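You operate a simulated robot arm through the tools that you are given. There is no shell and no other tool. Be economical: measure what you need, move in short steps, check, and stop when the job is done.

The job below is to be done with a simulated two-armed robot. You get a single attempt, and the scene is never put back.

Task
On the work table, fold the blue cloth in half.
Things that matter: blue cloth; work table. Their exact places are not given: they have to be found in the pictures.

Only the result counts: the job must be done as asked and must still hold three seconds after the hand-in. Knocking over, shifting, dropping, spilling or breaking anything else fails it. Flat cloth is picked up by pressing the open fingertips on it (5 to 10 N) and closing them slowly along it; thin cloth reads only 2 to 8 mm in the jaws.

Robot
Two 7-joint arms with two-finger parallel grippers on one trunk, on a base that drives. Base frame: it is fixed to the floor where the robot stands at the start and does not move with it; the origin is under the middle of the robot, x ahead of it, y to its left, z up. Units: m, degrees, N and s.
The left shoulder is at the start at [0.07, 0.134, 1.176], the right one opposite. Places, roughly: work table [1, -0.7, 0.9]. Payload 1.57 kg a hand.
The TCP of each hand is the grasp point between the finger pads, 0.03 m short of the fingertips. In the tool frame z runs along the fingers and y along their closing line. The gripper opens to 0.08 m. The fingers are 0.017 m wide and 0.012 m thick; the gripper's body (0.04 by 0.082 m) begins 0.08 m behind the TCP.
Orientation is that of the tool frame in the base frame, as [roll, pitch, yaw] about the fixed x, y, z axes, in that order (R = Rz(yaw) Ry(pitch) Rx(roll)). With the fingers straight down and closing along the base's y, the tool's x points along the base's -x, its y along +y and its z along -z.

Tools
- The arms move only by the tool servo_tool. It takes "left_increments", "right_increments" or both (then of equal length, played together; a hand with none holds still); each is a list of rows, each a list of 7 numbers: the shift along the tool's x, y, z in m, then the turn, a rotation vector about the tool's x, y, z in degrees, then the closure in counts, from 0 (fully open) to 255 (shut). In form: [[x, y, z, wx, wy, wz, gripper], ...]. A call has 1 to 12 rows; each row shifts and turns the commanded pose from where the row before left it, along the tool's axes as they then stand. A row lasts 0.2 s, in which the tool goes at most 0.05 m and 8.6 degrees; a call with a longer step from one row to the next is refused whole, and so is a gripper value outside its range. A pose out of reach is approached as far as the arm can. The call stops where the force on the tool passes 40 N (or 10 N more than at its start, if that is more) or the arm is blocked; 0.2 s more then pass. The fingers move at their own pace (about 0.153 m/s each) and stop on an object; they squeeze with about 32 N. The grip force told is the motor's: it shows also when the fingers shut on nothing. Time passes only in rows, and 0.2 s behind the last, so rows that do not move let the fingers close. It gives the time, the measured TCP pose, the force on the tool (base axes), the opening and the grip force at its end, in the units of the frame above (readings bear some noise).
- Cameras (640 x 400 px; columns grow to the right, rows downward): "scene" is now at [0.1294, 0.0068, 1.3845]; the picture's right is [0.08, -1.00, 0.00], its down [-0.74, -0.06, -0.67] and it looks along [0.67, 0.05, -0.74] (base axes); focal length 268 px, centre (320, 200). "left" rides on the left gripper at [0.072, 0.007, -0.122] in its tool frame; the picture's right is [-0.09, 1.00, 0.00], its down [-0.84, -0.08, -0.54] and it looks along [-0.54, -0.05, 0.84] (tool axes); focal length 238 px, centre (320, 200). "right" rides on the right gripper at [0.072, -0.007, -0.122] in its tool frame; the picture's right is [0.09, 1.00, 0.00], its down [-0.84, 0.08, -0.54] and it looks along [-0.54, 0.05, 0.84] (tool axes); focal length 238 px, centre (320, 200).
- grab_frame(camera): a new picture of that camera. The clock stands still meanwhile.
- raise_lower(by): slides the trunk up (or, below 0, down) by that many m; the arms and the scene camera ride with it, the base frame stays. It gives what a move gives, with no picture.
- drive_base(legs): drives the robot by 1 to 6 legs, each [ahead, left, turn to the left] in m, m and degrees, along the robot's own axes; the way and the turn of a leg run together, so that a leg with both is an arc; at most 1.5 m and 180 degrees a leg. The arms and the cameras ride along, it lands a little off, and it stops where it bumps. It gives what a move gives.
- head_to(pan, tilt): turns the head with the scene camera to pan (to the left, within 86 degrees either way) and tilt (down, from -29 to 69), counted from straight ahead of the robot. It gives what a move gives.
- pixel_to_xyz(camera, pixels): for up to 12 pixels [column, row] of the newest picture of that camera ("zoom" is the newest enlarged one), the place [x, y, z] in the base frame of the surface seen there, good to about 0.002 m. The clock stands still meanwhile.
- zoom(camera, box): a new picture of the part [left, top, right, bottom] of that camera's present view, enlarged. The clock stands still meanwhile.
- close_job(): hands the job in; it is judged then, once.

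Go step by step. Measure first, check grasps and placings, and put right what went wrong. The budget is 80 turns and 70 pictures, counting those below and the enlarged ones. Unless the task says otherwise, let go and move clear before handing in, and close with one line.

The tools are called after ">>>" as name(argument=value, ...) on one line, values as JSON. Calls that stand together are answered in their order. servo_tool: Moves the arms, as the interface text tells. Its arguments: {"type":"object","properties":{"left_increments":{"type":"array","items":{"type":"array","items":{"type":"number"}}},"right_increments":{"type":"array","items":{"type":"array","items":{"type":"number"}}}},"required":[]} The other tools are called the same way: raise_lower (by) slides the trunk up or down; drive_base (legs) drives the base; head_to (pan, tilt) turns the head that bears the scene camera; grab_frame (camera) takes a picture; pixel_to_xyz (camera, pixels) gives the place of the surface under pixels of a picture; zoom (camera, box) takes an enlarged picture of a part of a camera's view; close_job () hands the job in.

At the start:

```text
time_s: 0.0
left_eef_pos: [0.4842, 0.239, 1.0731]
left_ee_rot: [180.0, 0.0, 180.0]
left_ft_force: [-0.1, 0.1, -0.1]
left_finger_gap: 0.0801
left_gripper_force: 0.1
right_eef_pos: [0.4469, -0.2277, 1.1436]
right_ee_rot: [-180.0, 0.0, -180.0]
right_ft_force: [1.1, 0.4, 0.1]
right_finger_gap: 0.08
right_gripper_force: 0.0
trunk travel left (down, up): [-0.75, 0.19]
robot x, y, heading: [-0.0015, 0.0001, -0.0]
head pan, tilt: [4.5, 47.6]
```

scene: 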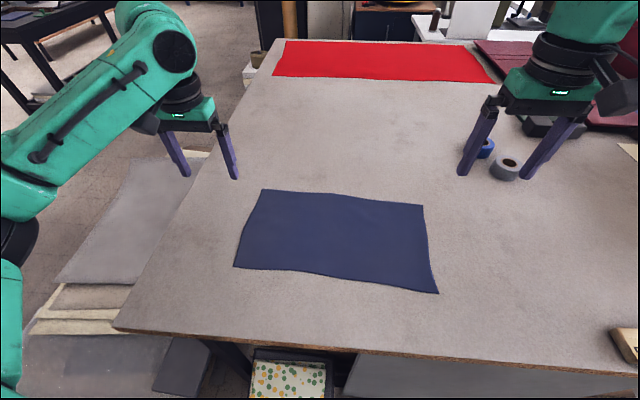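
right: 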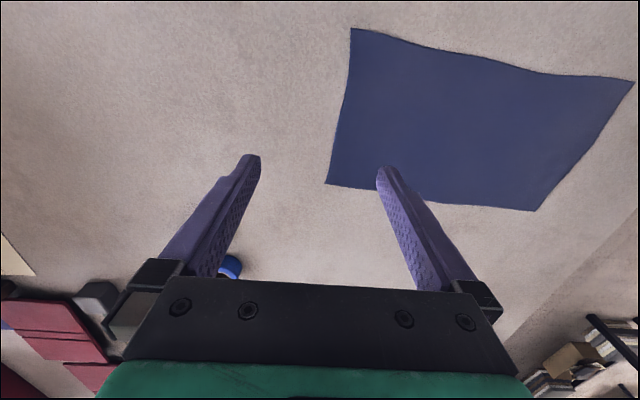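
left: 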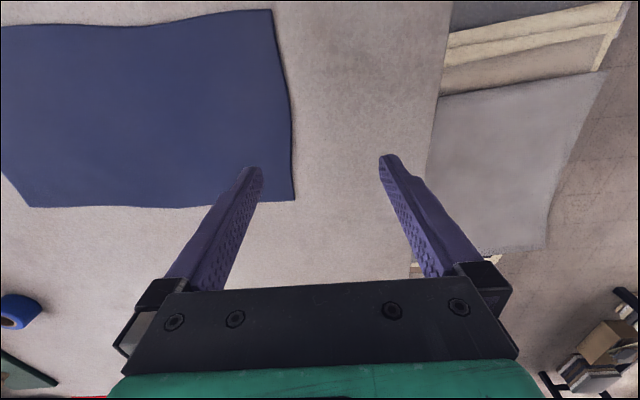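

The blue cloth shows in the scene picture with corners near (263,190), (423,206), (438,293), (235,266). I measure the corners and some table points.

>>> pixel_to_xyz(camera="scene", pixels=[[264, 191], [422, 207], [437, 291], [236, 265], [335, 195], [427, 250], [335, 277], [249, 228], [335, 235], [200, 280], [500, 280], [350, 320]])

```text
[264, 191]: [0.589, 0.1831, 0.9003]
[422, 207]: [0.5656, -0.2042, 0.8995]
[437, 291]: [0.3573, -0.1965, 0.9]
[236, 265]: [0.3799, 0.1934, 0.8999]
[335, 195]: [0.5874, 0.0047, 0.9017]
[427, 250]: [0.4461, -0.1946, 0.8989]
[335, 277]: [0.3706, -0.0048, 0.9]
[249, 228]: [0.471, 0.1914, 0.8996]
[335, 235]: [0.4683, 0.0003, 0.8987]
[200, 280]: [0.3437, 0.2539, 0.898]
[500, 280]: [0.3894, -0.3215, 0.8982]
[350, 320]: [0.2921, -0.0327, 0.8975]
```

The cloth is about 0.39 m in y by 0.21 m in x and lies at z≈0.899. I will fold the far edge onto the near edge with both hands, so I bring both above the far corners with half-open jaws.

>>> servo_tool(left_increments=[[-0.0157, -0.0132, 0.0188, 0, 0, 0, 110], [-0.0157, -0.0132, 0.0188, 0, 0, 0, 110], [-0.0157, -0.0132, 0.0188, 0, 0, 0, 110], [-0.0157, -0.0132, 0.0188, 0, 0, 0, 110], [-0.0157, -0.0132, 0.0188, 0, 0, 0, 110], [-0.0157, -0.0132, 0.0188, 0, 0, 0, 110]], right_increments=[[-0.018, 0.0077, 0.0307, 0, 0, 0, 110], [-0.018, 0.0077, 0.0307, 0, 0, 0, 110], [-0.018, 0.0077, 0.0307, 0, 0, 0, 110], [-0.018, 0.0077, 0.0307, 0, 0, 0, 110], [-0.018, 0.0077, 0.0307, 0, 0, 0, 110], [-0.018, 0.0077, 0.0307, 0, 0, 0, 110]])

>>> grab_frame(camera="left")

>>> grab_frame(camera="right")

>>> grab_frame(camera="scene")

```text
time_s: 1.4
left_eef_pos: [0.5785, 0.1604, 0.9599]
left_ee_rot: [-179.9, -0.2, -180.0]
left_ft_force: [0.2, 0.3, 0.8]
left_finger_gap: 0.0455
left_gripper_force: 0.1
right_eef_pos: [0.5566, -0.1845, 0.9563]
right_ee_rot: [-180.0, -0.1, 179.9]
right_ft_force: [0.8, -0.4, -0.3]
right_finger_gap: 0.0452
right_gripper_force: 0.0
trunk travel left (down, up): [-0.75, 0.19]
robot x, y, heading: [0.0007, -0.0026, -0.1]
head pan, tilt: [4.5, 47.6]
```

```text
66 pictures are left
```

left: 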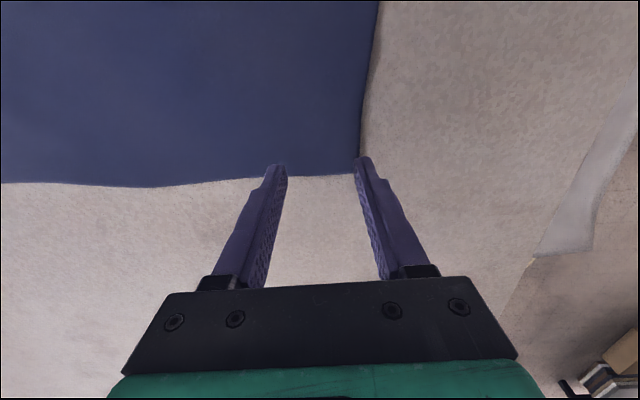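

```text
65 pictures are left
```

right: 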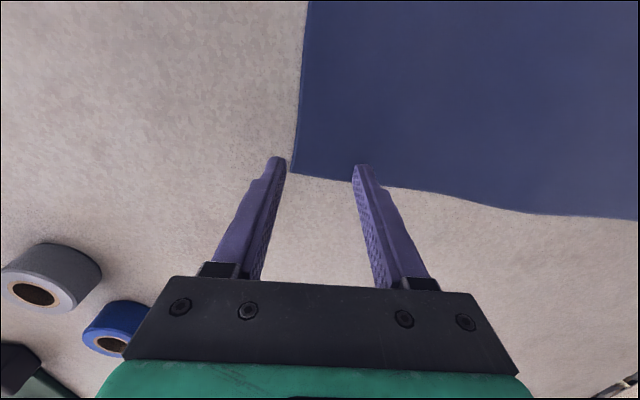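

```text
64 pictures are left
```

scene: 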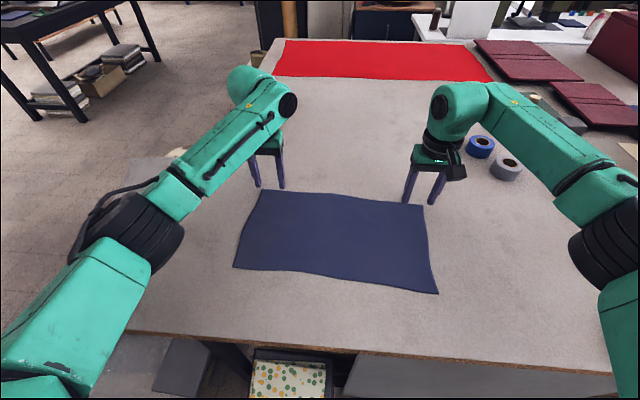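

The jaws hover at the far corners (left camera (358,172), right camera (292,172)). I measure the corners precisely with the hand cameras.

>>> pixel_to_xyz(camera="left", pixels=[[355, 171], [320, 174], [250, 176], [362, 120], [276, 166], [363, 160]])

>>> pixel_to_xyz(camera="right", pixels=[[294, 169], [330, 176], [400, 185], [300, 110], [277, 160], [361, 167]])

```text
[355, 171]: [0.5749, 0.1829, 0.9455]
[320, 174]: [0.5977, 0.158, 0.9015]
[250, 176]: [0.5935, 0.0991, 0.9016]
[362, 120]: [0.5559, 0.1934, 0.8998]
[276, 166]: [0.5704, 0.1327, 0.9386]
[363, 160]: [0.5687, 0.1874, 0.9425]
```

```text
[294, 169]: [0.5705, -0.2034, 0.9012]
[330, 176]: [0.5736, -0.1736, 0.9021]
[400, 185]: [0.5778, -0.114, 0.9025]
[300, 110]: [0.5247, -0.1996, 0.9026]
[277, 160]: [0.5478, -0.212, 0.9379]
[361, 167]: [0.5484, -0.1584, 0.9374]
```

Left corner is ≈(0.598,0.190), right ≈(0.571,−0.204). I shift slightly inward and lower to just over the cloth.

>>> servo_tool(left_increments=[[-0.006, -0.01, 0, 0, 0, 0, 110], [0, 0, 0.013, 0, 0, 0, 110], [0, 0, 0.012, 0, 0, 0, 110], [0, 0, 0, 0, 0, 0, 110]], right_increments=[[-0.0035, 0.0205, 0, 0, 0, 0, 110], [0, 0, 0.011, 0, 0, 0, 110], [0, 0, 0.01, 0, 0, 0, 110], [0, 0, 0, 0, 0, 0, 110]])

```text
time_s: 2.4
left_eef_pos: [0.5837, 0.1515, 0.936]
left_ee_rot: [-180.0, -0.1, -180.0]
left_ft_force: [-0.2, 0.1, -0.7]
left_finger_gap: 0.0457
left_gripper_force: 0.0
right_eef_pos: [0.5597, -0.1627, 0.9369]
right_ee_rot: [-179.9, 0.0, -179.9]
right_ft_force: [-1.0, 0.4, -0.1]
right_finger_gap: 0.0455
right_gripper_force: 0.0
trunk travel left (down, up): [-0.75, 0.19]
robot x, y, heading: [-0.0037, 0.0019, 0.0]
head pan, tilt: [4.5, 47.6]
```

No contact yet; I lower further in small steps.

>>> servo_tool(left_increments=[[0, 0, 0.003, 0, 0, 0, 110], [0, 0, 0.002, 0, 0, 0, 110], [0, 0, 0, 0, 0, 0, 110]], right_increments=[[0, 0, 0.003, 0, 0, 0, 110], [0, 0, 0.002, 0, 0, 0, 110], [0, 0, 0, 0, 0, 0, 110]])

```text
time_s: 3.2
left_eef_pos: [0.5841, 0.1491, 0.9324]
left_ee_rot: [-179.9, -0.1, 180.0]
left_ft_force: [0.7, -0.1, 2.5]
left_finger_gap: 0.0456
left_gripper_force: 0.1
right_eef_pos: [0.5586, -0.1625, 0.9323]
right_ee_rot: [-180.0, 0.0, 180.0]
right_ft_force: [0.4, -0.3, 0.7]
right_finger_gap: 0.0457
right_gripper_force: 0.1
trunk travel left (down, up): [-0.75, 0.19]
robot x, y, heading: [-0.005, -0.0008, 0.0]
head pan, tilt: [4.5, 47.6]
```

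Left just touches (2.5 N), right not quite. I press a little more.

>>> servo_tool(left_increments=[[0, 0, 0.001, 0, 0, 0, 110], [0, 0, 0, 0, 0, 0, 110]], right_increments=[[0, 0, 0.002, 0, 0, 0, 110], [0, 0, 0, 0, 0, 0, 110]])

```text
time_s: 3.8
left_eef_pos: [0.5824, 0.1496, 0.9326]
left_ee_rot: [-179.9, 0.0, 180.0]
left_ft_force: [1.0, 0.0, 6.7]
left_finger_gap: 0.0459
left_gripper_force: 0.0
right_eef_pos: [0.5583, -0.1617, 0.9315]
right_ee_rot: [-180.0, 0.2, 180.0]
right_ft_force: [2.5, 0.7, 8.3]
right_finger_gap: 0.0457
right_gripper_force: 0.0
trunk travel left (down, up): [-0.75, 0.19]
robot x, y, heading: [0.0006, -0.0002, 0.3]
head pan, tilt: [4.5, 47.6]
```

Both press with 6.7 and 8.3 N, within range. I close slowly.

>>> servo_tool(left_increments=[[0, 0, 0, 0, 0, 0, 122], [0, 0, 0, 0, 0, 0, 134], [0, 0, 0, 0, 0, 0, 146], [0, 0, 0, 0, 0, 0, 158], [0, 0, 0, 0, 0, 0, 170], [0, 0, 0, 0, 0, 0, 182], [0, 0, 0, 0, 0, 0, 194], [0, 0, 0, 0, 0, 0, 206], [0, 0, 0, 0, 0, 0, 218], [0, 0, 0, 0, 0, 0, 230], [0, 0, 0, 0, 0, 0, 243], [0, 0, 0, 0, 0, 0, 255]], right_increments=[[0, 0, 0, 0, 0, 0, 122], [0, 0, 0, 0, 0, 0, 134], [0, 0, 0, 0, 0, 0, 146], [0, 0, 0, 0, 0, 0, 158], [0, 0, 0, 0, 0, 0, 170], [0, 0, 0, 0, 0, 0, 182], [0, 0, 0, 0, 0, 0, 194], [0, 0, 0, 0, 0, 0, 206], [0, 0, 0, 0, 0, 0, 218], [0, 0, 0, 0, 0, 0, 230], [0, 0, 0, 0, 0, 0, 243], [0, 0, 0, 0, 0, 0, 255]])

>>> grab_frame(camera="left")

>>> grab_frame(camera="right")

```text
time_s: 6.4
left_eef_pos: [0.5822, 0.1483, 0.9315]
left_ee_rot: [-179.9, 0.0, 179.9]
left_ft_force: [-0.9, -10.0, 6.0]
left_finger_gap: 0.0026
left_gripper_force: 24.1
right_eef_pos: [0.5559, -0.1598, 0.9312]
right_ee_rot: [180.0, 0.2, -180.0]
right_ft_force: [0.7, 11.2, 9.0]
right_finger_gap: 0.0025
right_gripper_force: 23.9
trunk travel left (down, up): [-0.75, 0.19]
robot x, y, heading: [-0.005, -0.002, -0.0]
head pan, tilt: [4.5, 47.6]
```

```text
63 pictures are left
```

left: 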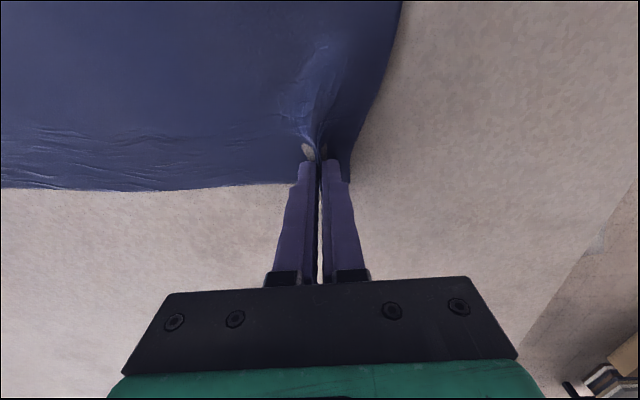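

```text
62 pictures are left
```

right: 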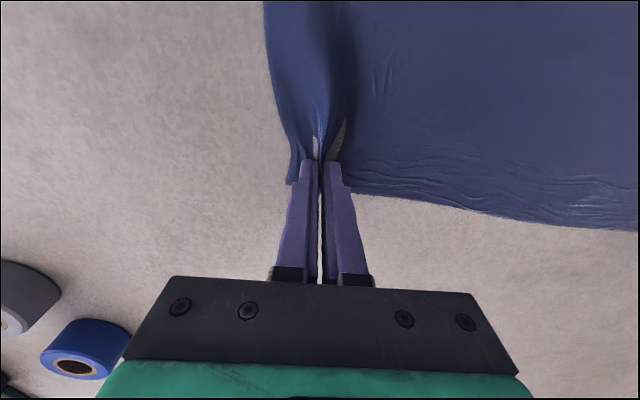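

Both jaws hold cloth (gaps 2.6 and 2.5 mm). I lift along the first half of an arc toward the robot and check.

>>> servo_tool(left_increments=[[0.0031, 0, -0.022, 0, 0, 0, 255], [0.0092, 0, -0.0205, 0, 0, 0, 255], [0.0146, 0, -0.0176, 0, 0, 0, 255], [0.019, 0, -0.0135, 0, 0, 0, 255], [0.0222, 0, -0.0085, 0, 0, 0, 255], [0.0238, 0, -0.0029, 0, 0, 0, 255]], right_increments=[[0.0031, 0, -0.022, 0, 0, 0, 255], [0.0092, 0, -0.0205, 0, 0, 0, 255], [0.0146, 0, -0.0176, 0, 0, 0, 255], [0.019, 0, -0.0135, 0, 0, 0, 255], [0.0222, 0, -0.0085, 0, 0, 0, 255], [0.0238, 0, -0.0029, 0, 0, 0, 255]])

>>> grab_frame(camera="scene")

>>> grab_frame(camera="left")

```text
time_s: 7.8
left_eef_pos: [0.4916, 0.1498, 1.0149]
left_ee_rot: [-179.9, 0.0, 179.9]
left_ft_force: [0.2, -13.8, 0.0]
left_finger_gap: 0.0024
left_gripper_force: 24.0
right_eef_pos: [0.4609, -0.1616, 1.0139]
right_ee_rot: [-180.0, 0.1, -180.0]
right_ft_force: [1.4, 15.0, -0.2]
right_finger_gap: 0.0024
right_gripper_force: 23.6
trunk travel left (down, up): [-0.75, 0.19]
robot x, y, heading: [-0.001, -0.0034, 0.1]
head pan, tilt: [4.5, 47.6]
```

```text
61 pictures are left
```

scene: 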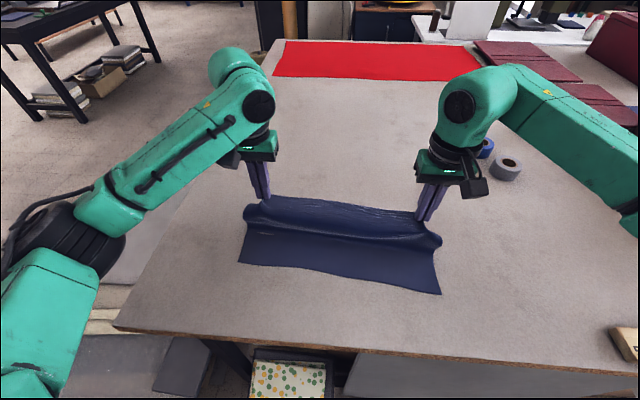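

```text
60 pictures are left
```

left: 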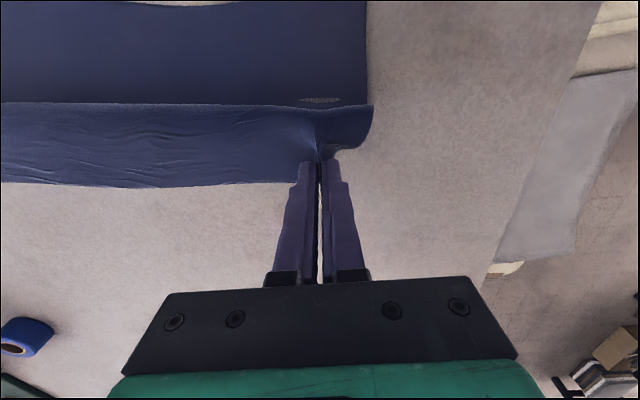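

The cloth is held well, but with vertical fingers its edge stays flat and makes an S-shape (left camera rows 105–185). I tilt both hands about y so the edge points up and over, before carrying on.

>>> servo_tool(left_increments=[[0.02, -0.002, 0.015, 0, 0, 0, 255], [0, 0, 0, 0, -8.5, 0, 255], [0, 0, 0, 0, -8.5, 0, 255], [0, 0, 0, 0, -8.5, 0, 255], [0, 0, 0, 0, -8.5, 0, 255], [0, 0, 0, 0, 0, 0, 255]], right_increments=[[0.02, 0.002, 0.015, 0, 0, 0, 255], [0, 0, 0, 0, -8.5, 0, 255], [0, 0, 0, 0, -8.5, 0, 255], [0, 0, 0, 0, -8.5, 0, 255], [0, 0, 0, 0, -8.5, 0, 255], [0, 0, 0, 0, 0, 0, 255]])

>>> grab_frame(camera="scene")

>>> grab_frame(camera="left")

```text
time_s: 9.2
left_eef_pos: [0.4724, 0.1472, 1.0]
left_ee_rot: [-180.0, 34.1, -180.0]
left_ft_force: [-0.5, -7.4, -0.3]
left_finger_gap: 0.0024
left_gripper_force: 23.9
right_eef_pos: [0.446, -0.1598, 0.9998]
right_ee_rot: [-180.0, 34.1, -180.0]
right_ft_force: [0.3, 7.7, -0.1]
right_finger_gap: 0.0023
right_gripper_force: 23.8
trunk travel left (down, up): [-0.75, 0.19]
robot x, y, heading: [0.0007, 0.002, 0.1]
head pan, tilt: [4.5, 47.6]
```

```text
59 pictures are left
```

scene: 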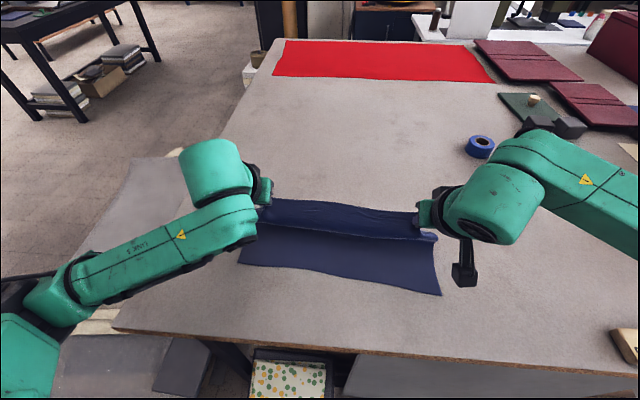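

```text
58 pictures are left
```

left: 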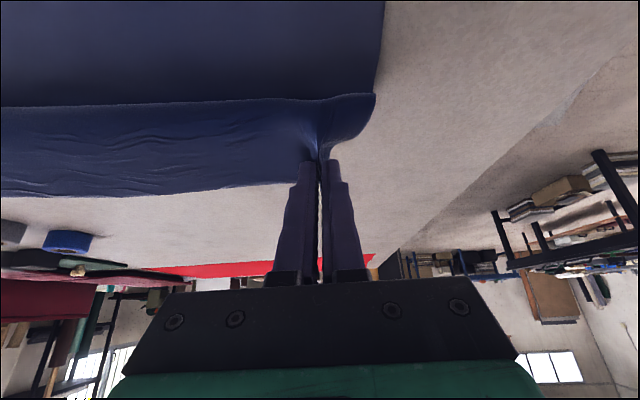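

Tilt of 34° works and tension has eased. I measure the camera bracket's clearance (scene (463,282)) and tilt further while moving toward the robot.

>>> pixel_to_xyz(camera="scene", pixels=[[463, 282], [465, 250], [340, 212], [340, 232], [340, 245]])

>>> servo_tool(left_increments=[[0.0083, 0, -0.0056, 0, -8.5, 0, 255], [0.0074, 0, -0.0068, 0, -8.5, 0, 255], [0.0063, 0, -0.0078, 0, -8.5, 0, 255], [0, 0, 0, 0, 0, 0, 255]], right_increments=[[0.0083, 0, -0.0056, 0, -8.5, 0, 255], [0.0074, 0, -0.0068, 0, -8.5, 0, 255], [0.0063, 0, -0.0078, 0, -8.5, 0, 255], [0, 0, 0, 0, 0, 0, 255]])

>>> grab_frame(camera="scene")

>>> grab_frame(camera="left")

```text
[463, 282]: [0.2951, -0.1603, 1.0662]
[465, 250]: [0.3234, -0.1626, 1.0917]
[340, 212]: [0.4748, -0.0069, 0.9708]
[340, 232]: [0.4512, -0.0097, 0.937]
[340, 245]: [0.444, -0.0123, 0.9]
```

```text
time_s: 10.2
left_eef_pos: [0.4427, 0.1488, 0.9993]
left_ee_rot: [-179.8, 59.5, -179.9]
left_ft_force: [-0.3, -5.5, 0.2]
left_finger_gap: 0.0024
left_gripper_force: 23.7
right_eef_pos: [0.427, -0.1581, 1.0011]
right_ee_rot: [179.9, 50.9, -180.0]
right_ft_force: [0.3, 6.4, -0.5]
right_finger_gap: 0.0028
right_gripper_force: 23.9
right hand out of reach, approached as far as the arm can: row 3
trunk travel left (down, up): [-0.75, 0.19]
robot x, y, heading: [-0.0029, -0.0003, -0.2]
head pan, tilt: [4.5, 47.6]
```

```text
57 pictures are left
```

scene: 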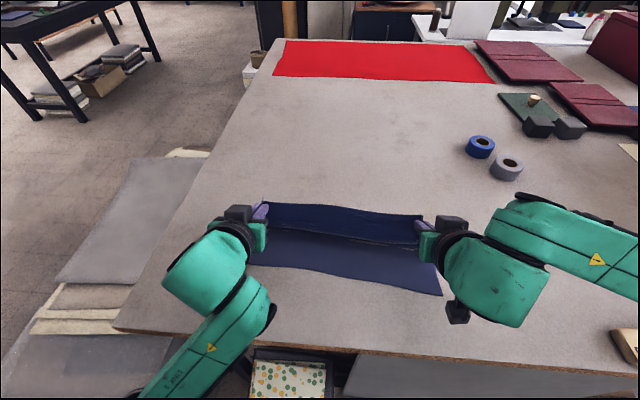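

```text
56 pictures are left
```

left: 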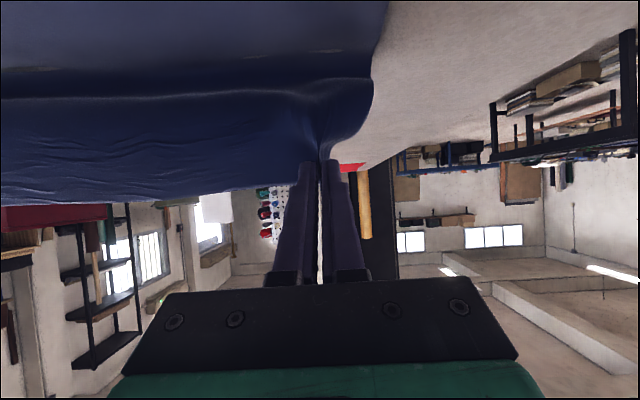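

The right arm hits its limit near 51° tilt, so I will use the base to carry the edge toward the robot. First I lower both hands a bit.

>>> servo_tool(left_increments=[[0.0086, 0, 0.0051, 0, 0, 0, 255], [0.0086, 0, 0.0051, 0, 0, 0, 255], [0, 0, 0, 0, 0, 0, 255]], right_increments=[[0.0078, 0, 0.0063, 0, 0, 0, 255], [0.0078, 0, 0.0063, 0, 0, 0, 255], [0, 0, 0, 0, 0, 0, 255]])

>>> drive_base(legs=[[-0.035, 0, 0]])

>>> grab_frame(camera="scene")

```text
time_s: 11.0
left_eef_pos: [0.4419, 0.1474, 0.9779]
left_ee_rot: [-179.9, 59.4, -179.9]
left_ft_force: [-0.5, -6.8, -0.8]
left_finger_gap: 0.0025
left_gripper_force: 23.5
right_eef_pos: [0.4269, -0.1598, 0.9803]
right_ee_rot: [179.9, 51.0, -179.9]
right_ft_force: [0.5, 7.1, 0.1]
right_finger_gap: 0.0025
right_gripper_force: 23.7
trunk travel left (down, up): [-0.75, 0.19]
robot x, y, heading: [-0.0011, 0.0016, -0.0]
head pan, tilt: [4.5, 47.6]
```

```text
time_s: 11.9
left_eef_pos: [0.4094, 0.1477, 0.978]
left_ee_rot: [-179.9, 59.3, -180.0]
left_ft_force: [-0.1, -7.0, 0.5]
left_finger_gap: 0.0025
left_gripper_force: 23.8
right_eef_pos: [0.3939, -0.1591, 0.9791]
right_ee_rot: [179.9, 50.8, 179.9]
right_ft_force: [1.7, 6.8, -1.3]
right_finger_gap: 0.0025
right_gripper_force: 24.4
trunk travel left (down, up): [-0.75, 0.19]
robot x, y, heading: [-0.0354, -0.0023, 0.1]
head pan, tilt: [4.5, 47.6]
```

```text
55 pictures are left
```

scene: 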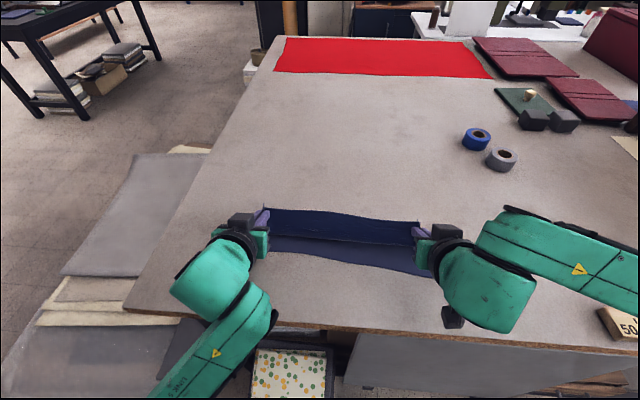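

The edge comes along cleanly. I measure the raised edge, its foot and the near border.

>>> pixel_to_xyz(camera="scene", pixels=[[340, 212], [340, 225], [340, 236], [340, 241], [340, 250], [340, 257], [280, 250], [420, 268], [275, 207], [410, 222]])

>>> zoom(camera="scene", box=[230, 180, 450, 310])

```text
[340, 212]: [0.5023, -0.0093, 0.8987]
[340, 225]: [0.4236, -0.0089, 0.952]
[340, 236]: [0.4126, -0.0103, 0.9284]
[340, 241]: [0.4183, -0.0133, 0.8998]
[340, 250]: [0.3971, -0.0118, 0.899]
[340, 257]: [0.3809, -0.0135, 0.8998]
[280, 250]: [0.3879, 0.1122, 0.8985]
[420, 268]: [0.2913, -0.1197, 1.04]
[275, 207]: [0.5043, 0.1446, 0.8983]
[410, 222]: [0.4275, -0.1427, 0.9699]
```

```text
2.91 times, centred on (340, 245) of scene
```

zoom: 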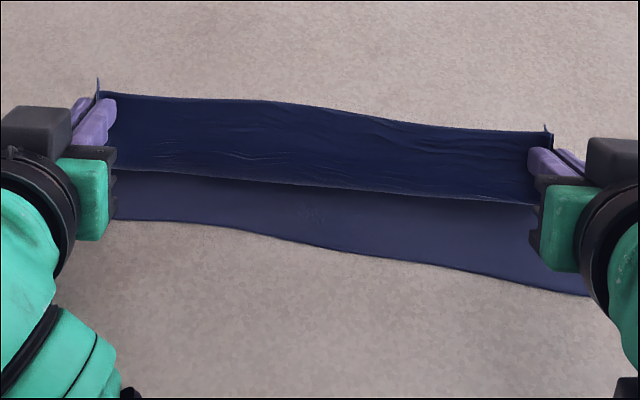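

The strip still leans away from the robot, so I want more tilt. I'll gain arm extension by backing the base in 3 cm steps while the arms reach forward the same amount.

>>> drive_base(legs=[[-0.03, 0, 0]])

>>> servo_tool(left_increments=[[-0.0076, 0, 0.0129, 0, 0, 0, 255], [-0.0077, 0, 0.0129, 0, 0, 0, 255]], right_increments=[[-0.0095, 0, 0.0117, 0, 0, 0, 255], [-0.0095, 0, 0.0117, 0, 0, 0, 255]])

>>> drive_base(legs=[[-0.03, 0, 0]])

>>> servo_tool(left_increments=[[-0.0076, 0, 0.0129, 0, 0, 0, 255], [-0.0077, 0, 0.0129, 0, 0, 0, 255]], right_increments=[[-0.0095, 0, 0.0117, 0, 0, 0, 255], [-0.0095, 0, 0.0117, 0, 0, 0, 255]])

```text
time_s: 12.7
left_eef_pos: [0.3808, 0.1483, 0.9785]
left_ee_rot: [-179.8, 59.3, -179.8]
left_ft_force: [0.1, -6.8, -0.3]
left_finger_gap: 0.0024
left_gripper_force: 24.0
right_eef_pos: [0.3643, -0.1588, 0.9793]
right_ee_rot: [179.9, 50.7, 180.0]
right_ft_force: [-0.2, 6.5, 0.1]
right_finger_gap: 0.0025
right_gripper_force: 23.8
trunk travel left (down, up): [-0.75, 0.19]
robot x, y, heading: [-0.0645, -0.0013, 0.2]
head pan, tilt: [4.5, 47.6]
```

```text
time_s: 13.3
left_eef_pos: [0.4083, 0.1464, 0.9791]
left_ee_rot: [-179.8, 59.4, 180.0]
left_ft_force: [0.5, -6.2, 0.6]
left_finger_gap: 0.0026
left_gripper_force: 23.6
right_eef_pos: [0.3917, -0.159, 0.9811]
right_ee_rot: [179.9, 50.9, -180.0]
right_ft_force: [0.6, 7.1, 0.2]
right_finger_gap: 0.0023
right_gripper_force: 23.8
trunk travel left (down, up): [-0.75, 0.19]
robot x, y, heading: [-0.0656, -0.0025, 0.2]
head pan, tilt: [4.5, 47.6]
```

```text
time_s: 14.1
left_eef_pos: [0.381, 0.1476, 0.9767]
left_ee_rot: [-179.8, 59.2, -180.0]
left_ft_force: [0.5, -6.9, 0.2]
left_finger_gap: 0.0026
left_gripper_force: 23.7
right_eef_pos: [0.367, -0.1592, 0.9798]
right_ee_rot: [179.9, 50.7, -179.9]
right_ft_force: [0.1, 6.7, -0.8]
right_finger_gap: 0.0023
right_gripper_force: 23.6
trunk travel left (down, up): [-0.75, 0.19]
robot x, y, heading: [-0.0956, 0.0008, 0.0]
head pan, tilt: [4.5, 47.6]
```

```text
time_s: 14.7
left_eef_pos: [0.409, 0.1474, 0.9802]
left_ee_rot: [-179.8, 59.4, -179.9]
left_ft_force: [-0.2, -6.3, 0.3]
left_finger_gap: 0.0026
left_gripper_force: 23.6
right_eef_pos: [0.3955, -0.1604, 0.9813]
right_ee_rot: [179.7, 51.0, -180.0]
right_ft_force: [-0.1, 6.1, 0.1]
right_finger_gap: 0.0023
right_gripper_force: 23.9
trunk travel left (down, up): [-0.75, 0.19]
robot x, y, heading: [-0.0919, -0.0001, 0.0]
head pan, tilt: [4.5, 47.6]
```

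That works without force build-up. One more round, then tilt both to about 76°.

>>> drive_base(legs=[[-0.035, 0, 0]])

>>> servo_tool(left_increments=[[-0.0063, 0, 0.0107, 0, 0, 0, 255], [-0.0063, 0, 0.0107, 0, 0, 0, 255], [0, 0, 0, 0, -8.5, 0, 255], [0, 0, 0, 0, -8.5, 0, 255], [0, 0, 0, 0, 0, 0, 255], [0, 0, 0, 0, 0, 0, 255]], right_increments=[[-0.0079, 0, 0.0097, 0, 0, 0, 255], [-0.0079, 0, 0.0097, 0, 0, 0, 255], [0, 0, 0, 0, -8.5, 0, 255], [0, 0, 0, 0, -8.5, 0, 255], [0, 0, 0, 0, -8.5, 0, 255], [0, 0, 0, 0, 0, 0, 255]])

>>> grab_frame(camera="scene")

```text
time_s: 15.6
left_eef_pos: [0.3767, 0.1464, 0.9771]
left_ee_rot: [-179.7, 59.3, -179.9]
left_ft_force: [-0.5, -7.9, 0.1]
left_finger_gap: 0.0022
left_gripper_force: 23.5
right_eef_pos: [0.3629, -0.1584, 0.9793]
right_ee_rot: [179.9, 50.8, -179.9]
right_ft_force: [1.0, 7.6, -0.4]
right_finger_gap: 0.0023
right_gripper_force: 23.8
trunk travel left (down, up): [-0.75, 0.19]
robot x, y, heading: [-0.1303, -0.0017, -0.2]
head pan, tilt: [4.5, 47.6]
```

```text
time_s: 17.0
left_eef_pos: [0.3988, 0.1454, 0.9792]
left_ee_rot: [-179.5, 76.5, -179.5]
left_ft_force: [-1.0, -6.0, -0.2]
left_finger_gap: 0.0026
left_gripper_force: 24.2
right_eef_pos: [0.383, -0.1599, 0.9823]
right_ee_rot: [179.9, 62.4, -180.0]
right_ft_force: [-0.5, 7.2, 0.0]
right_finger_gap: 0.0024
right_gripper_force: 24.0
right hand out of reach, approached as far as the arm can: row 4, 5
trunk travel left (down, up): [-0.75, 0.19]
robot x, y, heading: [-0.1261, 0.0025, -0.1]
head pan, tilt: [4.5, 47.6]
```

```text
53 pictures are left
```

scene: 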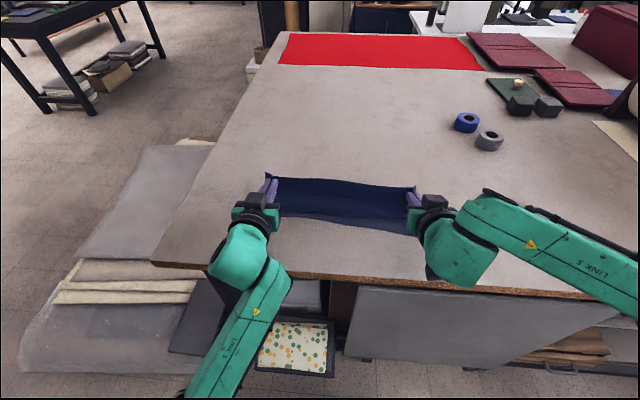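

Left is at 76°, right at 62°. Two more retreat-and-reach rounds, then finish the right tilt.

>>> drive_base(legs=[[-0.03, 0, 0]])

>>> servo_tool(left_increments=[[-0.0035, 0, 0.0146, 0, 0, 0, 255], [-0.0035, 0, 0.0146, 0, 0, 0, 255]], right_increments=[[-0.007, 0, 0.0133, 0, 0, 0, 255], [-0.007, 0, 0.0133, 0, 0, 0, 255]])

>>> drive_base(legs=[[-0.03, 0, 0]])

>>> servo_tool(left_increments=[[-0.003, 0, 0.012, 0, 0, 0, 255], [-0.003, 0, 0.012, 0, 0, 0, 255], [0, 0, 0, 0, 0, 0, 255], [0, 0, 0, 0, 0, 0, 255], [0, 0, 0, 0, 0, 0, 255]], right_increments=[[-0.0058, 0, 0.011, 0, 0, 0, 255], [-0.0058, 0, 0.011, 0, 0, 0, 255], [0, 0, 0, 0, -6, 0, 255], [0, 0, 0, 0, -6, 0, 255], [0, 0, 0, 0, 0, 0, 255]])

>>> zoom(camera="scene", box=[220, 140, 460, 290])

```text
time_s: 17.8
left_eef_pos: [0.3721, 0.1463, 0.9764]
left_ee_rot: [-179.4, 76.2, -179.5]
left_ft_force: [0.0, -6.5, -0.4]
left_finger_gap: 0.0024
left_gripper_force: 23.6
right_eef_pos: [0.3563, -0.1591, 0.9799]
right_ee_rot: [179.7, 62.2, 179.9]
right_ft_force: [-0.1, 7.3, 0.2]
right_finger_gap: 0.0024
right_gripper_force: 24.3
trunk travel left (down, up): [-0.75, 0.19]
robot x, y, heading: [-0.1588, 0.0008, -0.2]
head pan, tilt: [4.5, 47.6]
```

```text
time_s: 18.4
left_eef_pos: [0.3979, 0.1445, 0.9786]
left_ee_rot: [-179.4, 76.3, -179.5]
left_ft_force: [-0.7, -4.6, -0.3]
left_finger_gap: 0.0025
left_gripper_force: 24.1
right_eef_pos: [0.3864, -0.1589, 0.9804]
right_ee_rot: [179.8, 62.3, 179.8]
right_ft_force: [-0.3, 3.8, -0.3]
right_finger_gap: 0.0024
right_gripper_force: 23.6
trunk travel left (down, up): [-0.75, 0.19]
robot x, y, heading: [-0.1571, 0.0, -0.1]
head pan, tilt: [4.5, 47.6]
```

```text
time_s: 19.2
left_eef_pos: [0.3717, 0.1455, 0.976]
left_ee_rot: [-179.4, 76.3, -179.6]
left_ft_force: [-0.3, -4.6, 0.0]
left_finger_gap: 0.0027
left_gripper_force: 24.2
right_eef_pos: [0.3586, -0.1602, 0.9782]
right_ee_rot: [179.8, 62.1, 179.9]
right_ft_force: [1.1, 4.7, -1.1]
right_finger_gap: 0.0022
right_gripper_force: 23.6
trunk travel left (down, up): [-0.75, 0.19]
robot x, y, heading: [-0.1914, 0.0009, -0.0]
head pan, tilt: [4.5, 47.6]
```

```text
time_s: 20.4
left_eef_pos: [0.3935, 0.1428, 0.9796]
left_ee_rot: [-179.4, 76.5, -179.5]
left_ft_force: [-0.6, -2.2, 0.4]
left_finger_gap: 0.0025
left_gripper_force: 24.2
right_eef_pos: [0.3801, -0.1599, 0.9819]
right_ee_rot: [179.7, 65.4, 179.9]
right_ft_force: [-0.2, 3.5, 0.2]
right_finger_gap: 0.0025
right_gripper_force: 23.8
right hand out of reach, approached as far as the arm can: row 3, 4
trunk travel left (down, up): [-0.75, 0.19]
robot x, y, heading: [-0.1887, -0.0023, 0.1]
head pan, tilt: [4.5, 47.6]
```

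```text
2.67 times, centred on (340, 215) of scene
```

zoom: 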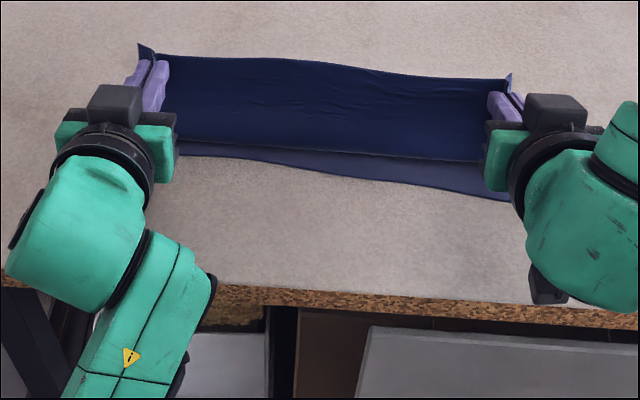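

Tilts of 76° and 65° are enough. I now lower the hands 3 cm (left tilted back to 65° for camera clearance) and then back off 4 cm.

>>> servo_tool(left_increments=[[0.0073, 0, 0.0018, 0, 2.75, 0, 255], [0.0072, 0, 0.0021, 0, 2.75, 0, 255], [0.0071, 0, 0.0024, 0, 2.75, 0, 255], [0.007, 0, 0.0027, 0, 2.75, 0, 255]], right_increments=[[0.0068, 0, 0.0032, 0, 0, 0, 255], [0.0068, 0, 0.0032, 0, 0, 0, 255], [0.0068, 0, 0.0032, 0, 0, 0, 255], [0.0068, 0, 0.0032, 0, 0, 0, 255]])

>>> drive_base(legs=[[-0.04, 0, 0]])

>>> zoom(camera="scene", box=[220, 130, 460, 280])

```text
time_s: 21.4
left_eef_pos: [0.3942, 0.1454, 0.9488]
left_ee_rot: [-179.5, 65.4, -179.8]
left_ft_force: [-1.0, -4.2, -0.2]
left_finger_gap: 0.0024
left_gripper_force: 24.0
right_eef_pos: [0.3819, -0.1597, 0.9526]
right_ee_rot: [179.8, 65.4, -180.0]
right_ft_force: [1.1, 4.1, 0.6]
right_finger_gap: 0.0022
right_gripper_force: 23.9
trunk travel left (down, up): [-0.75, 0.19]
robot x, y, heading: [-0.186, -0.0004, 0.1]
head pan, tilt: [4.5, 47.6]
```

```text
time_s: 22.3
left_eef_pos: [0.3564, 0.1452, 0.9472]
left_ee_rot: [-179.7, 65.1, -179.8]
left_ft_force: [0.0, -3.9, 0.4]
left_finger_gap: 0.0024
left_gripper_force: 23.4
right_eef_pos: [0.3439, -0.1596, 0.9491]
right_ee_rot: [179.8, 65.2, 179.9]
right_ft_force: [-0.2, 5.2, -0.6]
right_finger_gap: 0.0024
right_gripper_force: 23.4
trunk travel left (down, up): [-0.75, 0.19]
robot x, y, heading: [-0.228, 0.002, -0.1]
head pan, tilt: [4.5, 47.6]
```

```text
2.67 times, centred on (340, 205) of scene
```

zoom: 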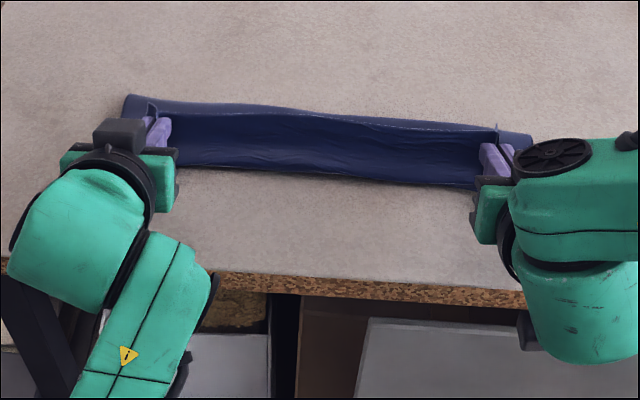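

The fold has formed: the fold ridge shows behind the raised lip. I measure a column through the middle and the ends.

>>> pixel_to_xyz(camera="zoom", pixels=[[320, 108], [320, 117], [320, 125], [320, 145], [320, 165], [320, 175], [140, 98], [525, 138], [190, 162], [465, 182], [190, 115], [470, 130]])

```text
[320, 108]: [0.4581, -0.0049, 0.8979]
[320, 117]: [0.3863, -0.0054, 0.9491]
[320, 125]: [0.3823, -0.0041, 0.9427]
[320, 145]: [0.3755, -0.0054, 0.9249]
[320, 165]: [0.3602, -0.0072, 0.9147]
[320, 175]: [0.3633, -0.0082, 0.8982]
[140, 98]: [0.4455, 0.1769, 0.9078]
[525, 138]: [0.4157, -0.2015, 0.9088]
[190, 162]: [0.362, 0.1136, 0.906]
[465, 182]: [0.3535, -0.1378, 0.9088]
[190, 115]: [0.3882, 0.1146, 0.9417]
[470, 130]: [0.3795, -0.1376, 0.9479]
```

The fold line has crept to x≈0.455, so the upper layer would overhang (bulge at x≈0.36). I bring the hands up and forward to re-lay the cloth before laying it back along a tighter arc.

>>> servo_tool(left_increments=[[-0.0139, 0, 0.0119, 0, 0, 0, 255], [-0.0139, 0, 0.0119, 0, 0, 0, 255], [-0.0139, 0, 0.0119, 0, 0, 0, 255], [-0.0139, 0, 0.0119, 0, 0, 0, 255], [-0.0139, 0, 0.0119, 0, 0, 0, 255], [-0.0139, 0, 0.0119, 0, 0, 0, 255], [0, 0, 0, 0, 0, 0, 255]], right_increments=[[-0.013, 0, 0.0101, 0, 0, 0, 255], [-0.013, 0, 0.0101, 0, 0, 0, 255], [-0.013, 0, 0.0101, 0, 0, 0, 255], [-0.013, 0, 0.0101, 0, 0, 0, 255], [-0.013, 0, 0.0101, 0, 0, 0, 255], [-0.013, 0, 0.0101, 0, 0, 0, 255], [0, 0, 0, 0, 0, 0, 255]])

>>> zoom(camera="scene", box=[220, 110, 460, 260])

```text
time_s: 23.9
left_eef_pos: [0.4558, 0.1472, 0.9964]
left_ee_rot: [-179.5, 65.5, -179.7]
left_ft_force: [-1.0, -7.6, 0.7]
left_finger_gap: 0.0025
left_gripper_force: 23.7
right_eef_pos: [0.4286, -0.1599, 0.9989]
right_ee_rot: [179.7, 65.4, 179.9]
right_ft_force: [-0.5, 7.1, -0.1]
right_finger_gap: 0.0022
right_gripper_force: 24.0
trunk travel left (down, up): [-0.75, 0.19]
robot x, y, heading: [-0.232, 0.0024, -0.0]
head pan, tilt: [4.5, 47.6]
```

```text
2.67 times, centred on (340, 185) of scene
```

zoom: 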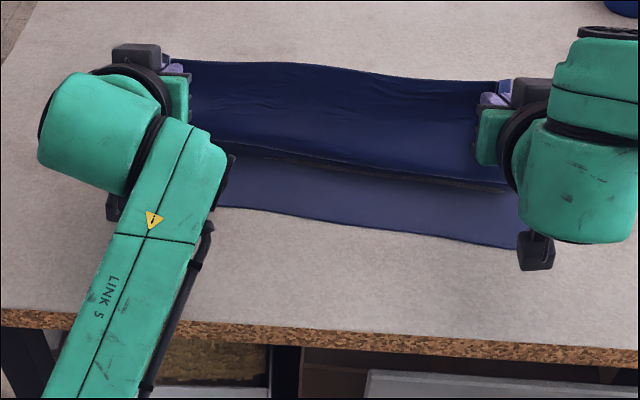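

>>> pixel_to_xyz(camera="zoom", pixels=[[320, 66], [320, 75], [320, 100], [320, 130], [320, 155], [320, 163], [320, 190], [320, 216], [240, 206], [480, 240], [230, 140], [470, 178]])

```text
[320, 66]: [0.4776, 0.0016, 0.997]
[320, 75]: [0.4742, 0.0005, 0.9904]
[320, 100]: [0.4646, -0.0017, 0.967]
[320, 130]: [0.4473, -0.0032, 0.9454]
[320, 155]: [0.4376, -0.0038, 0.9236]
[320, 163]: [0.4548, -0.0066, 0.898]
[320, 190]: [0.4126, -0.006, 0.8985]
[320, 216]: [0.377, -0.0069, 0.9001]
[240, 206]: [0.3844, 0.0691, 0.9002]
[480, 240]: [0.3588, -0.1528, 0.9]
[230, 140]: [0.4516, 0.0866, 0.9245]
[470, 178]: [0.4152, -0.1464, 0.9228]
```

Near border is unmoved (x≈0.377) and the fold is estimated at x≈0.469 versus 0.482 wanted. I push the hands about 4 cm further forward to roll the fold outward.

>>> servo_tool(left_increments=[[-0.004, 0, 0.0089, 0, 0, 0, 255], [-0.004, 0, 0.0089, 0, 0, 0, 255], [-0.0019, 0, 0.0101, 0, 0, 0, 255], [-0.0019, 0, 0.0101, 0, 0, 0, 255], [0, 0, 0, 0, 0, 0, 255]], right_increments=[[-0.004, 0, 0.0089, 0, 0, 0, 255], [-0.004, 0, 0.0089, 0, 0, 0, 255], [-0.0019, 0, 0.0101, 0, 0, 0, 255], [-0.0019, 0, 0.0101, 0, 0, 0, 255], [0, 0, 0, 0, 0, 0, 255]])

>>> zoom(camera="scene", box=[220, 110, 460, 260])

>>> pixel_to_xyz(camera="zoom", pixels=[[320, 60], [320, 70], [320, 80], [320, 100], [320, 120], [320, 130], [320, 140], [320, 150], [320, 160], [320, 190]])

```text
time_s: 25.1
left_eef_pos: [0.4944, 0.1443, 0.9901]
left_ee_rot: [-179.6, 65.6, -179.8]
left_ft_force: [-0.2, -5.9, 0.0]
left_finger_gap: 0.0021
left_gripper_force: 24.6
right_eef_pos: [0.4655, -0.1603, 0.9918]
right_ee_rot: [179.8, 65.4, 179.9]
right_ft_force: [-0.2, 4.9, -0.6]
right_finger_gap: 0.0025
right_gripper_force: 23.8
trunk travel left (down, up): [-0.75, 0.19]
robot x, y, heading: [-0.2289, -0.0003, -0.0]
head pan, tilt: [4.5, 47.6]
```

```text
2.67 times, centred on (340, 185) of scene
```

zoom: 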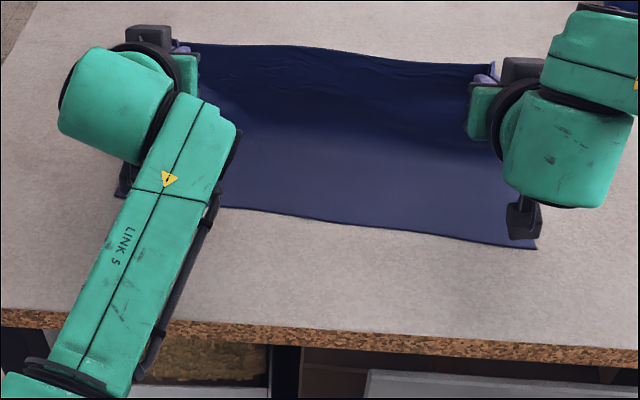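

```text
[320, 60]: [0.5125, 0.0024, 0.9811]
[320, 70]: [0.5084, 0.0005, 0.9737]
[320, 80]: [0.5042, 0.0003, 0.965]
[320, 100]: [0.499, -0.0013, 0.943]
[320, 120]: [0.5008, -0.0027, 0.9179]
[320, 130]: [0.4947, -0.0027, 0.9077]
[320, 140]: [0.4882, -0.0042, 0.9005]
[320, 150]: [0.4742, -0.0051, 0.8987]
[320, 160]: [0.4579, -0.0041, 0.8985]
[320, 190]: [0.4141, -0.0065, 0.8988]
```

The cloth now lies flat up to x≈0.488 and rises from there: the right place for the crease. I lay it back along a low, slack arc, first two thirds.

>>> servo_tool(left_increments=[[0.0065, 0, -0.0069, 0, 0, 0, 255], [0.0065, 0, -0.0069, 0, 0, 0, 255], [0.0065, 0, -0.0069, 0, 0, 0, 255], [0.0099, 0, -0.0059, 0, 0, 0, 255], [0.0099, 0, -0.0059, 0, 0, 0, 255], [0.0099, 0, -0.0059, 0, 0, 0, 255], [0.0099, 0, -0.0059, 0, 0, 0, 255]], right_increments=[[0.0065, 0, -0.0069, 0, 0, 0, 255], [0.0065, 0, -0.0069, 0, 0, 0, 255], [0.0065, 0, -0.0069, 0, 0, 0, 255], [0.0099, 0, -0.0059, 0, 0, 0, 255], [0.0099, 0, -0.0059, 0, 0, 0, 255], [0.0099, 0, -0.0059, 0, 0, 0, 255], [0.0099, 0, -0.0059, 0, 0, 0, 255]])

>>> zoom(camera="scene", box=[220, 110, 460, 260])

>>> pixel_to_xyz(camera="zoom", pixels=[[320, 80], [320, 90], [320, 100], [320, 110], [320, 120], [320, 130], [320, 140], [320, 150], [320, 160], [320, 170], [320, 180], [320, 200]])

```text
time_s: 26.7
left_eef_pos: [0.4276, 0.1441, 0.9557]
left_ee_rot: [-179.7, 65.5, -179.8]
left_ft_force: [-0.1, -3.6, -0.6]
left_finger_gap: 0.0024
left_gripper_force: 23.5
right_eef_pos: [0.4032, -0.1592, 0.956]
right_ee_rot: [179.7, 65.4, 180.0]
right_ft_force: [-0.2, 4.3, 0.0]
right_finger_gap: 0.0022
right_gripper_force: 23.9
trunk travel left (down, up): [-0.75, 0.19]
robot x, y, heading: [-0.2272, -0.0006, 0.1]
head pan, tilt: [4.5, 47.6]
```

```text
2.67 times, centred on (340, 185) of scene
```

zoom: 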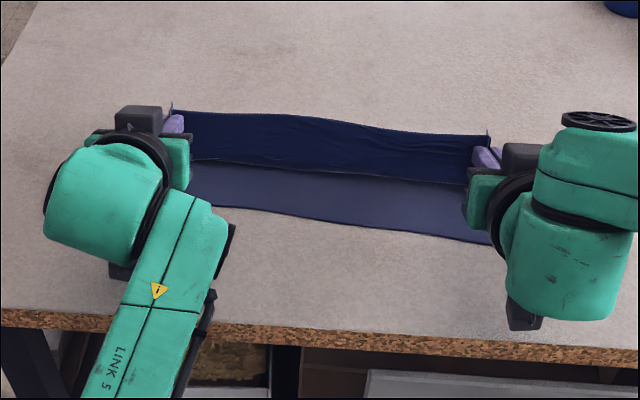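

```text
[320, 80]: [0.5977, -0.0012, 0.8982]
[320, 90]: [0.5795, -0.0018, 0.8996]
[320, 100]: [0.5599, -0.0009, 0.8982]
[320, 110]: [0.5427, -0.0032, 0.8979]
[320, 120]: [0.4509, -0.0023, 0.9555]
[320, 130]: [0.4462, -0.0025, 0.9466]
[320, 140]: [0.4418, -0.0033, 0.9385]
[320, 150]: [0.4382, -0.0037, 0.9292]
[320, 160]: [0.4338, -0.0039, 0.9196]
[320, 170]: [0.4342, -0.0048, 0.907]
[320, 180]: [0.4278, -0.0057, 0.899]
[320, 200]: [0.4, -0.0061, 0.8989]
```

Edge at (0.452, z 0.957), bulge at 0.433, so the fold sits at ≈0.483 as wanted. I go a little lower, then loosen the jaws while sweeping toward the robot so the lip gets dragged over flat.

>>> servo_tool(left_increments=[[0.0087, 0, -0.007, 0, 0, 0, 255], [0.0087, 0, -0.007, 0, 0, 0, 255], [0.0106, 0, -0.0226, 0, 0, 0, 225], [0.0106, 0, -0.0226, 0, 0, 0, 225]], right_increments=[[0.0087, 0, -0.007, 0, 0, 0, 255], [0.0087, 0, -0.007, 0, 0, 0, 255], [0.0106, 0, -0.0226, 0, 0, 0, 225], [0.0106, 0, -0.0226, 0, 0, 0, 225]])

>>> zoom(camera="scene", box=[220, 110, 460, 260])

```text
time_s: 27.7
left_eef_pos: [0.3564, 0.146, 0.9481]
left_ee_rot: [-179.6, 65.5, -179.8]
left_ft_force: [-0.8, -0.5, 0.3]
left_finger_gap: 0.0097
left_gripper_force: 0.1
right_eef_pos: [0.3309, -0.1585, 0.9485]
right_ee_rot: [179.8, 65.6, 179.8]
right_ft_force: [-0.1, 0.2, -0.5]
right_finger_gap: 0.0096
right_gripper_force: 0.1
trunk travel left (down, up): [-0.75, 0.19]
robot x, y, heading: [-0.2262, -0.0037, 0.1]
head pan, tilt: [4.5, 47.6]
```

```text
2.67 times, centred on (340, 185) of scene
```

zoom: 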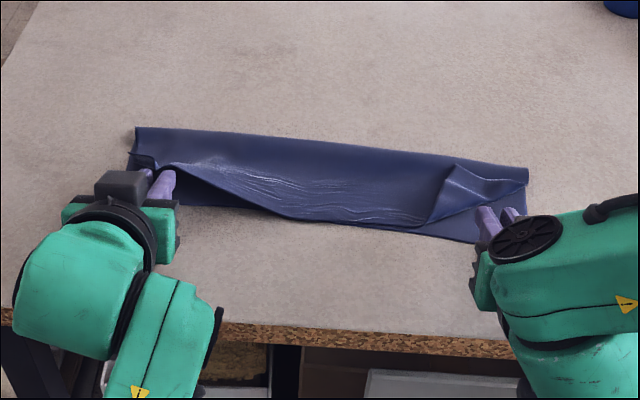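

The middle lip fell over toward the robot as wanted; both corners are still raised or caught. I open further and back the hands away from the corners.

>>> servo_tool(left_increments=[[0, 0, -0.01, 0, 0, 0, 190], [0, 0, -0.02, 0, 0, 0, 190], [0, 0, -0.03, 0, 0, 0, 190], [0, 0, -0.03, 0, 0, 0, 190]], right_increments=[[0, 0, -0.01, 0, 0, 0, 190], [0, 0, -0.02, 0, 0, 0, 190], [0, 0, -0.03, 0, 0, 0, 190], [0, 0, -0.03, 0, 0, 0, 190]])

>>> zoom(camera="scene", box=[220, 110, 460, 260])

```text
time_s: 28.7
left_eef_pos: [0.2724, 0.1449, 0.9817]
left_ee_rot: [-179.7, 65.7, -179.9]
left_ft_force: [-0.6, -0.5, -0.4]
left_finger_gap: 0.0205
left_gripper_force: 0.1
right_eef_pos: [0.2496, -0.1601, 0.9836]
right_ee_rot: [179.8, 65.4, -179.9]
right_ft_force: [-0.3, -0.4, 0.5]
right_finger_gap: 0.0204
right_gripper_force: 0.0
trunk travel left (down, up): [-0.75, 0.19]
robot x, y, heading: [-0.2272, -0.0027, -0.2]
head pan, tilt: [4.5, 47.6]
```

```text
2.67 times, centred on (340, 185) of scene
```

zoom: 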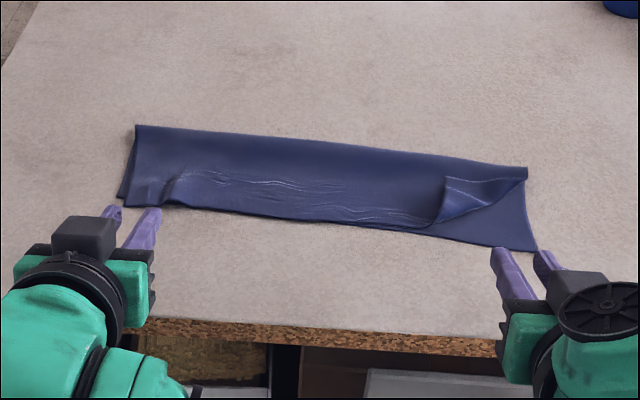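

Left side is laid well; only the right corner folded back (tip near zoom (447,178)). I measure that flap and the fold.

>>> pixel_to_xyz(camera="zoom", pixels=[[448, 180], [455, 195], [480, 190], [520, 182], [440, 220], [428, 227], [536, 249], [524, 169], [480, 210], [320, 222], [135, 128], [125, 195]])

>>> zoom(camera="scene", box=[365, 155, 445, 205])

```text
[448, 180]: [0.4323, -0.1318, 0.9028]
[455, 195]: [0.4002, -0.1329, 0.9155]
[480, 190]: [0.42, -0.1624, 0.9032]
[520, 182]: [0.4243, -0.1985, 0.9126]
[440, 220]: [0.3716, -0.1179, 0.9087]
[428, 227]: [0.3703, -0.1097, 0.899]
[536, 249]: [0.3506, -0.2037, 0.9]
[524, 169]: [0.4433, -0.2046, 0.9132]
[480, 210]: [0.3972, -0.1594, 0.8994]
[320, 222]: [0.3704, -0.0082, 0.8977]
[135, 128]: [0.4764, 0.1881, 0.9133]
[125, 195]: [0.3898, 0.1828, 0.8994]
```

```text
8.00 times, centred on (405, 180) of scene
```

zoom: 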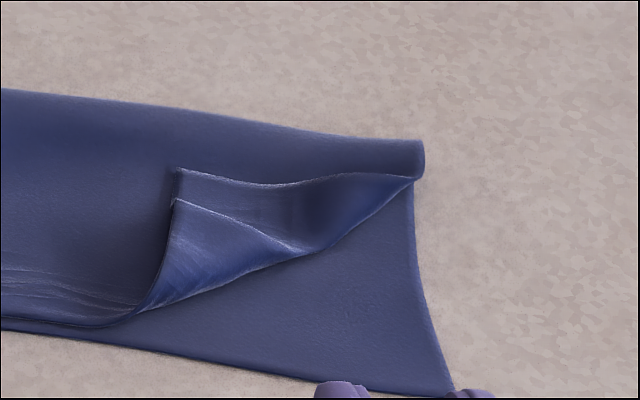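

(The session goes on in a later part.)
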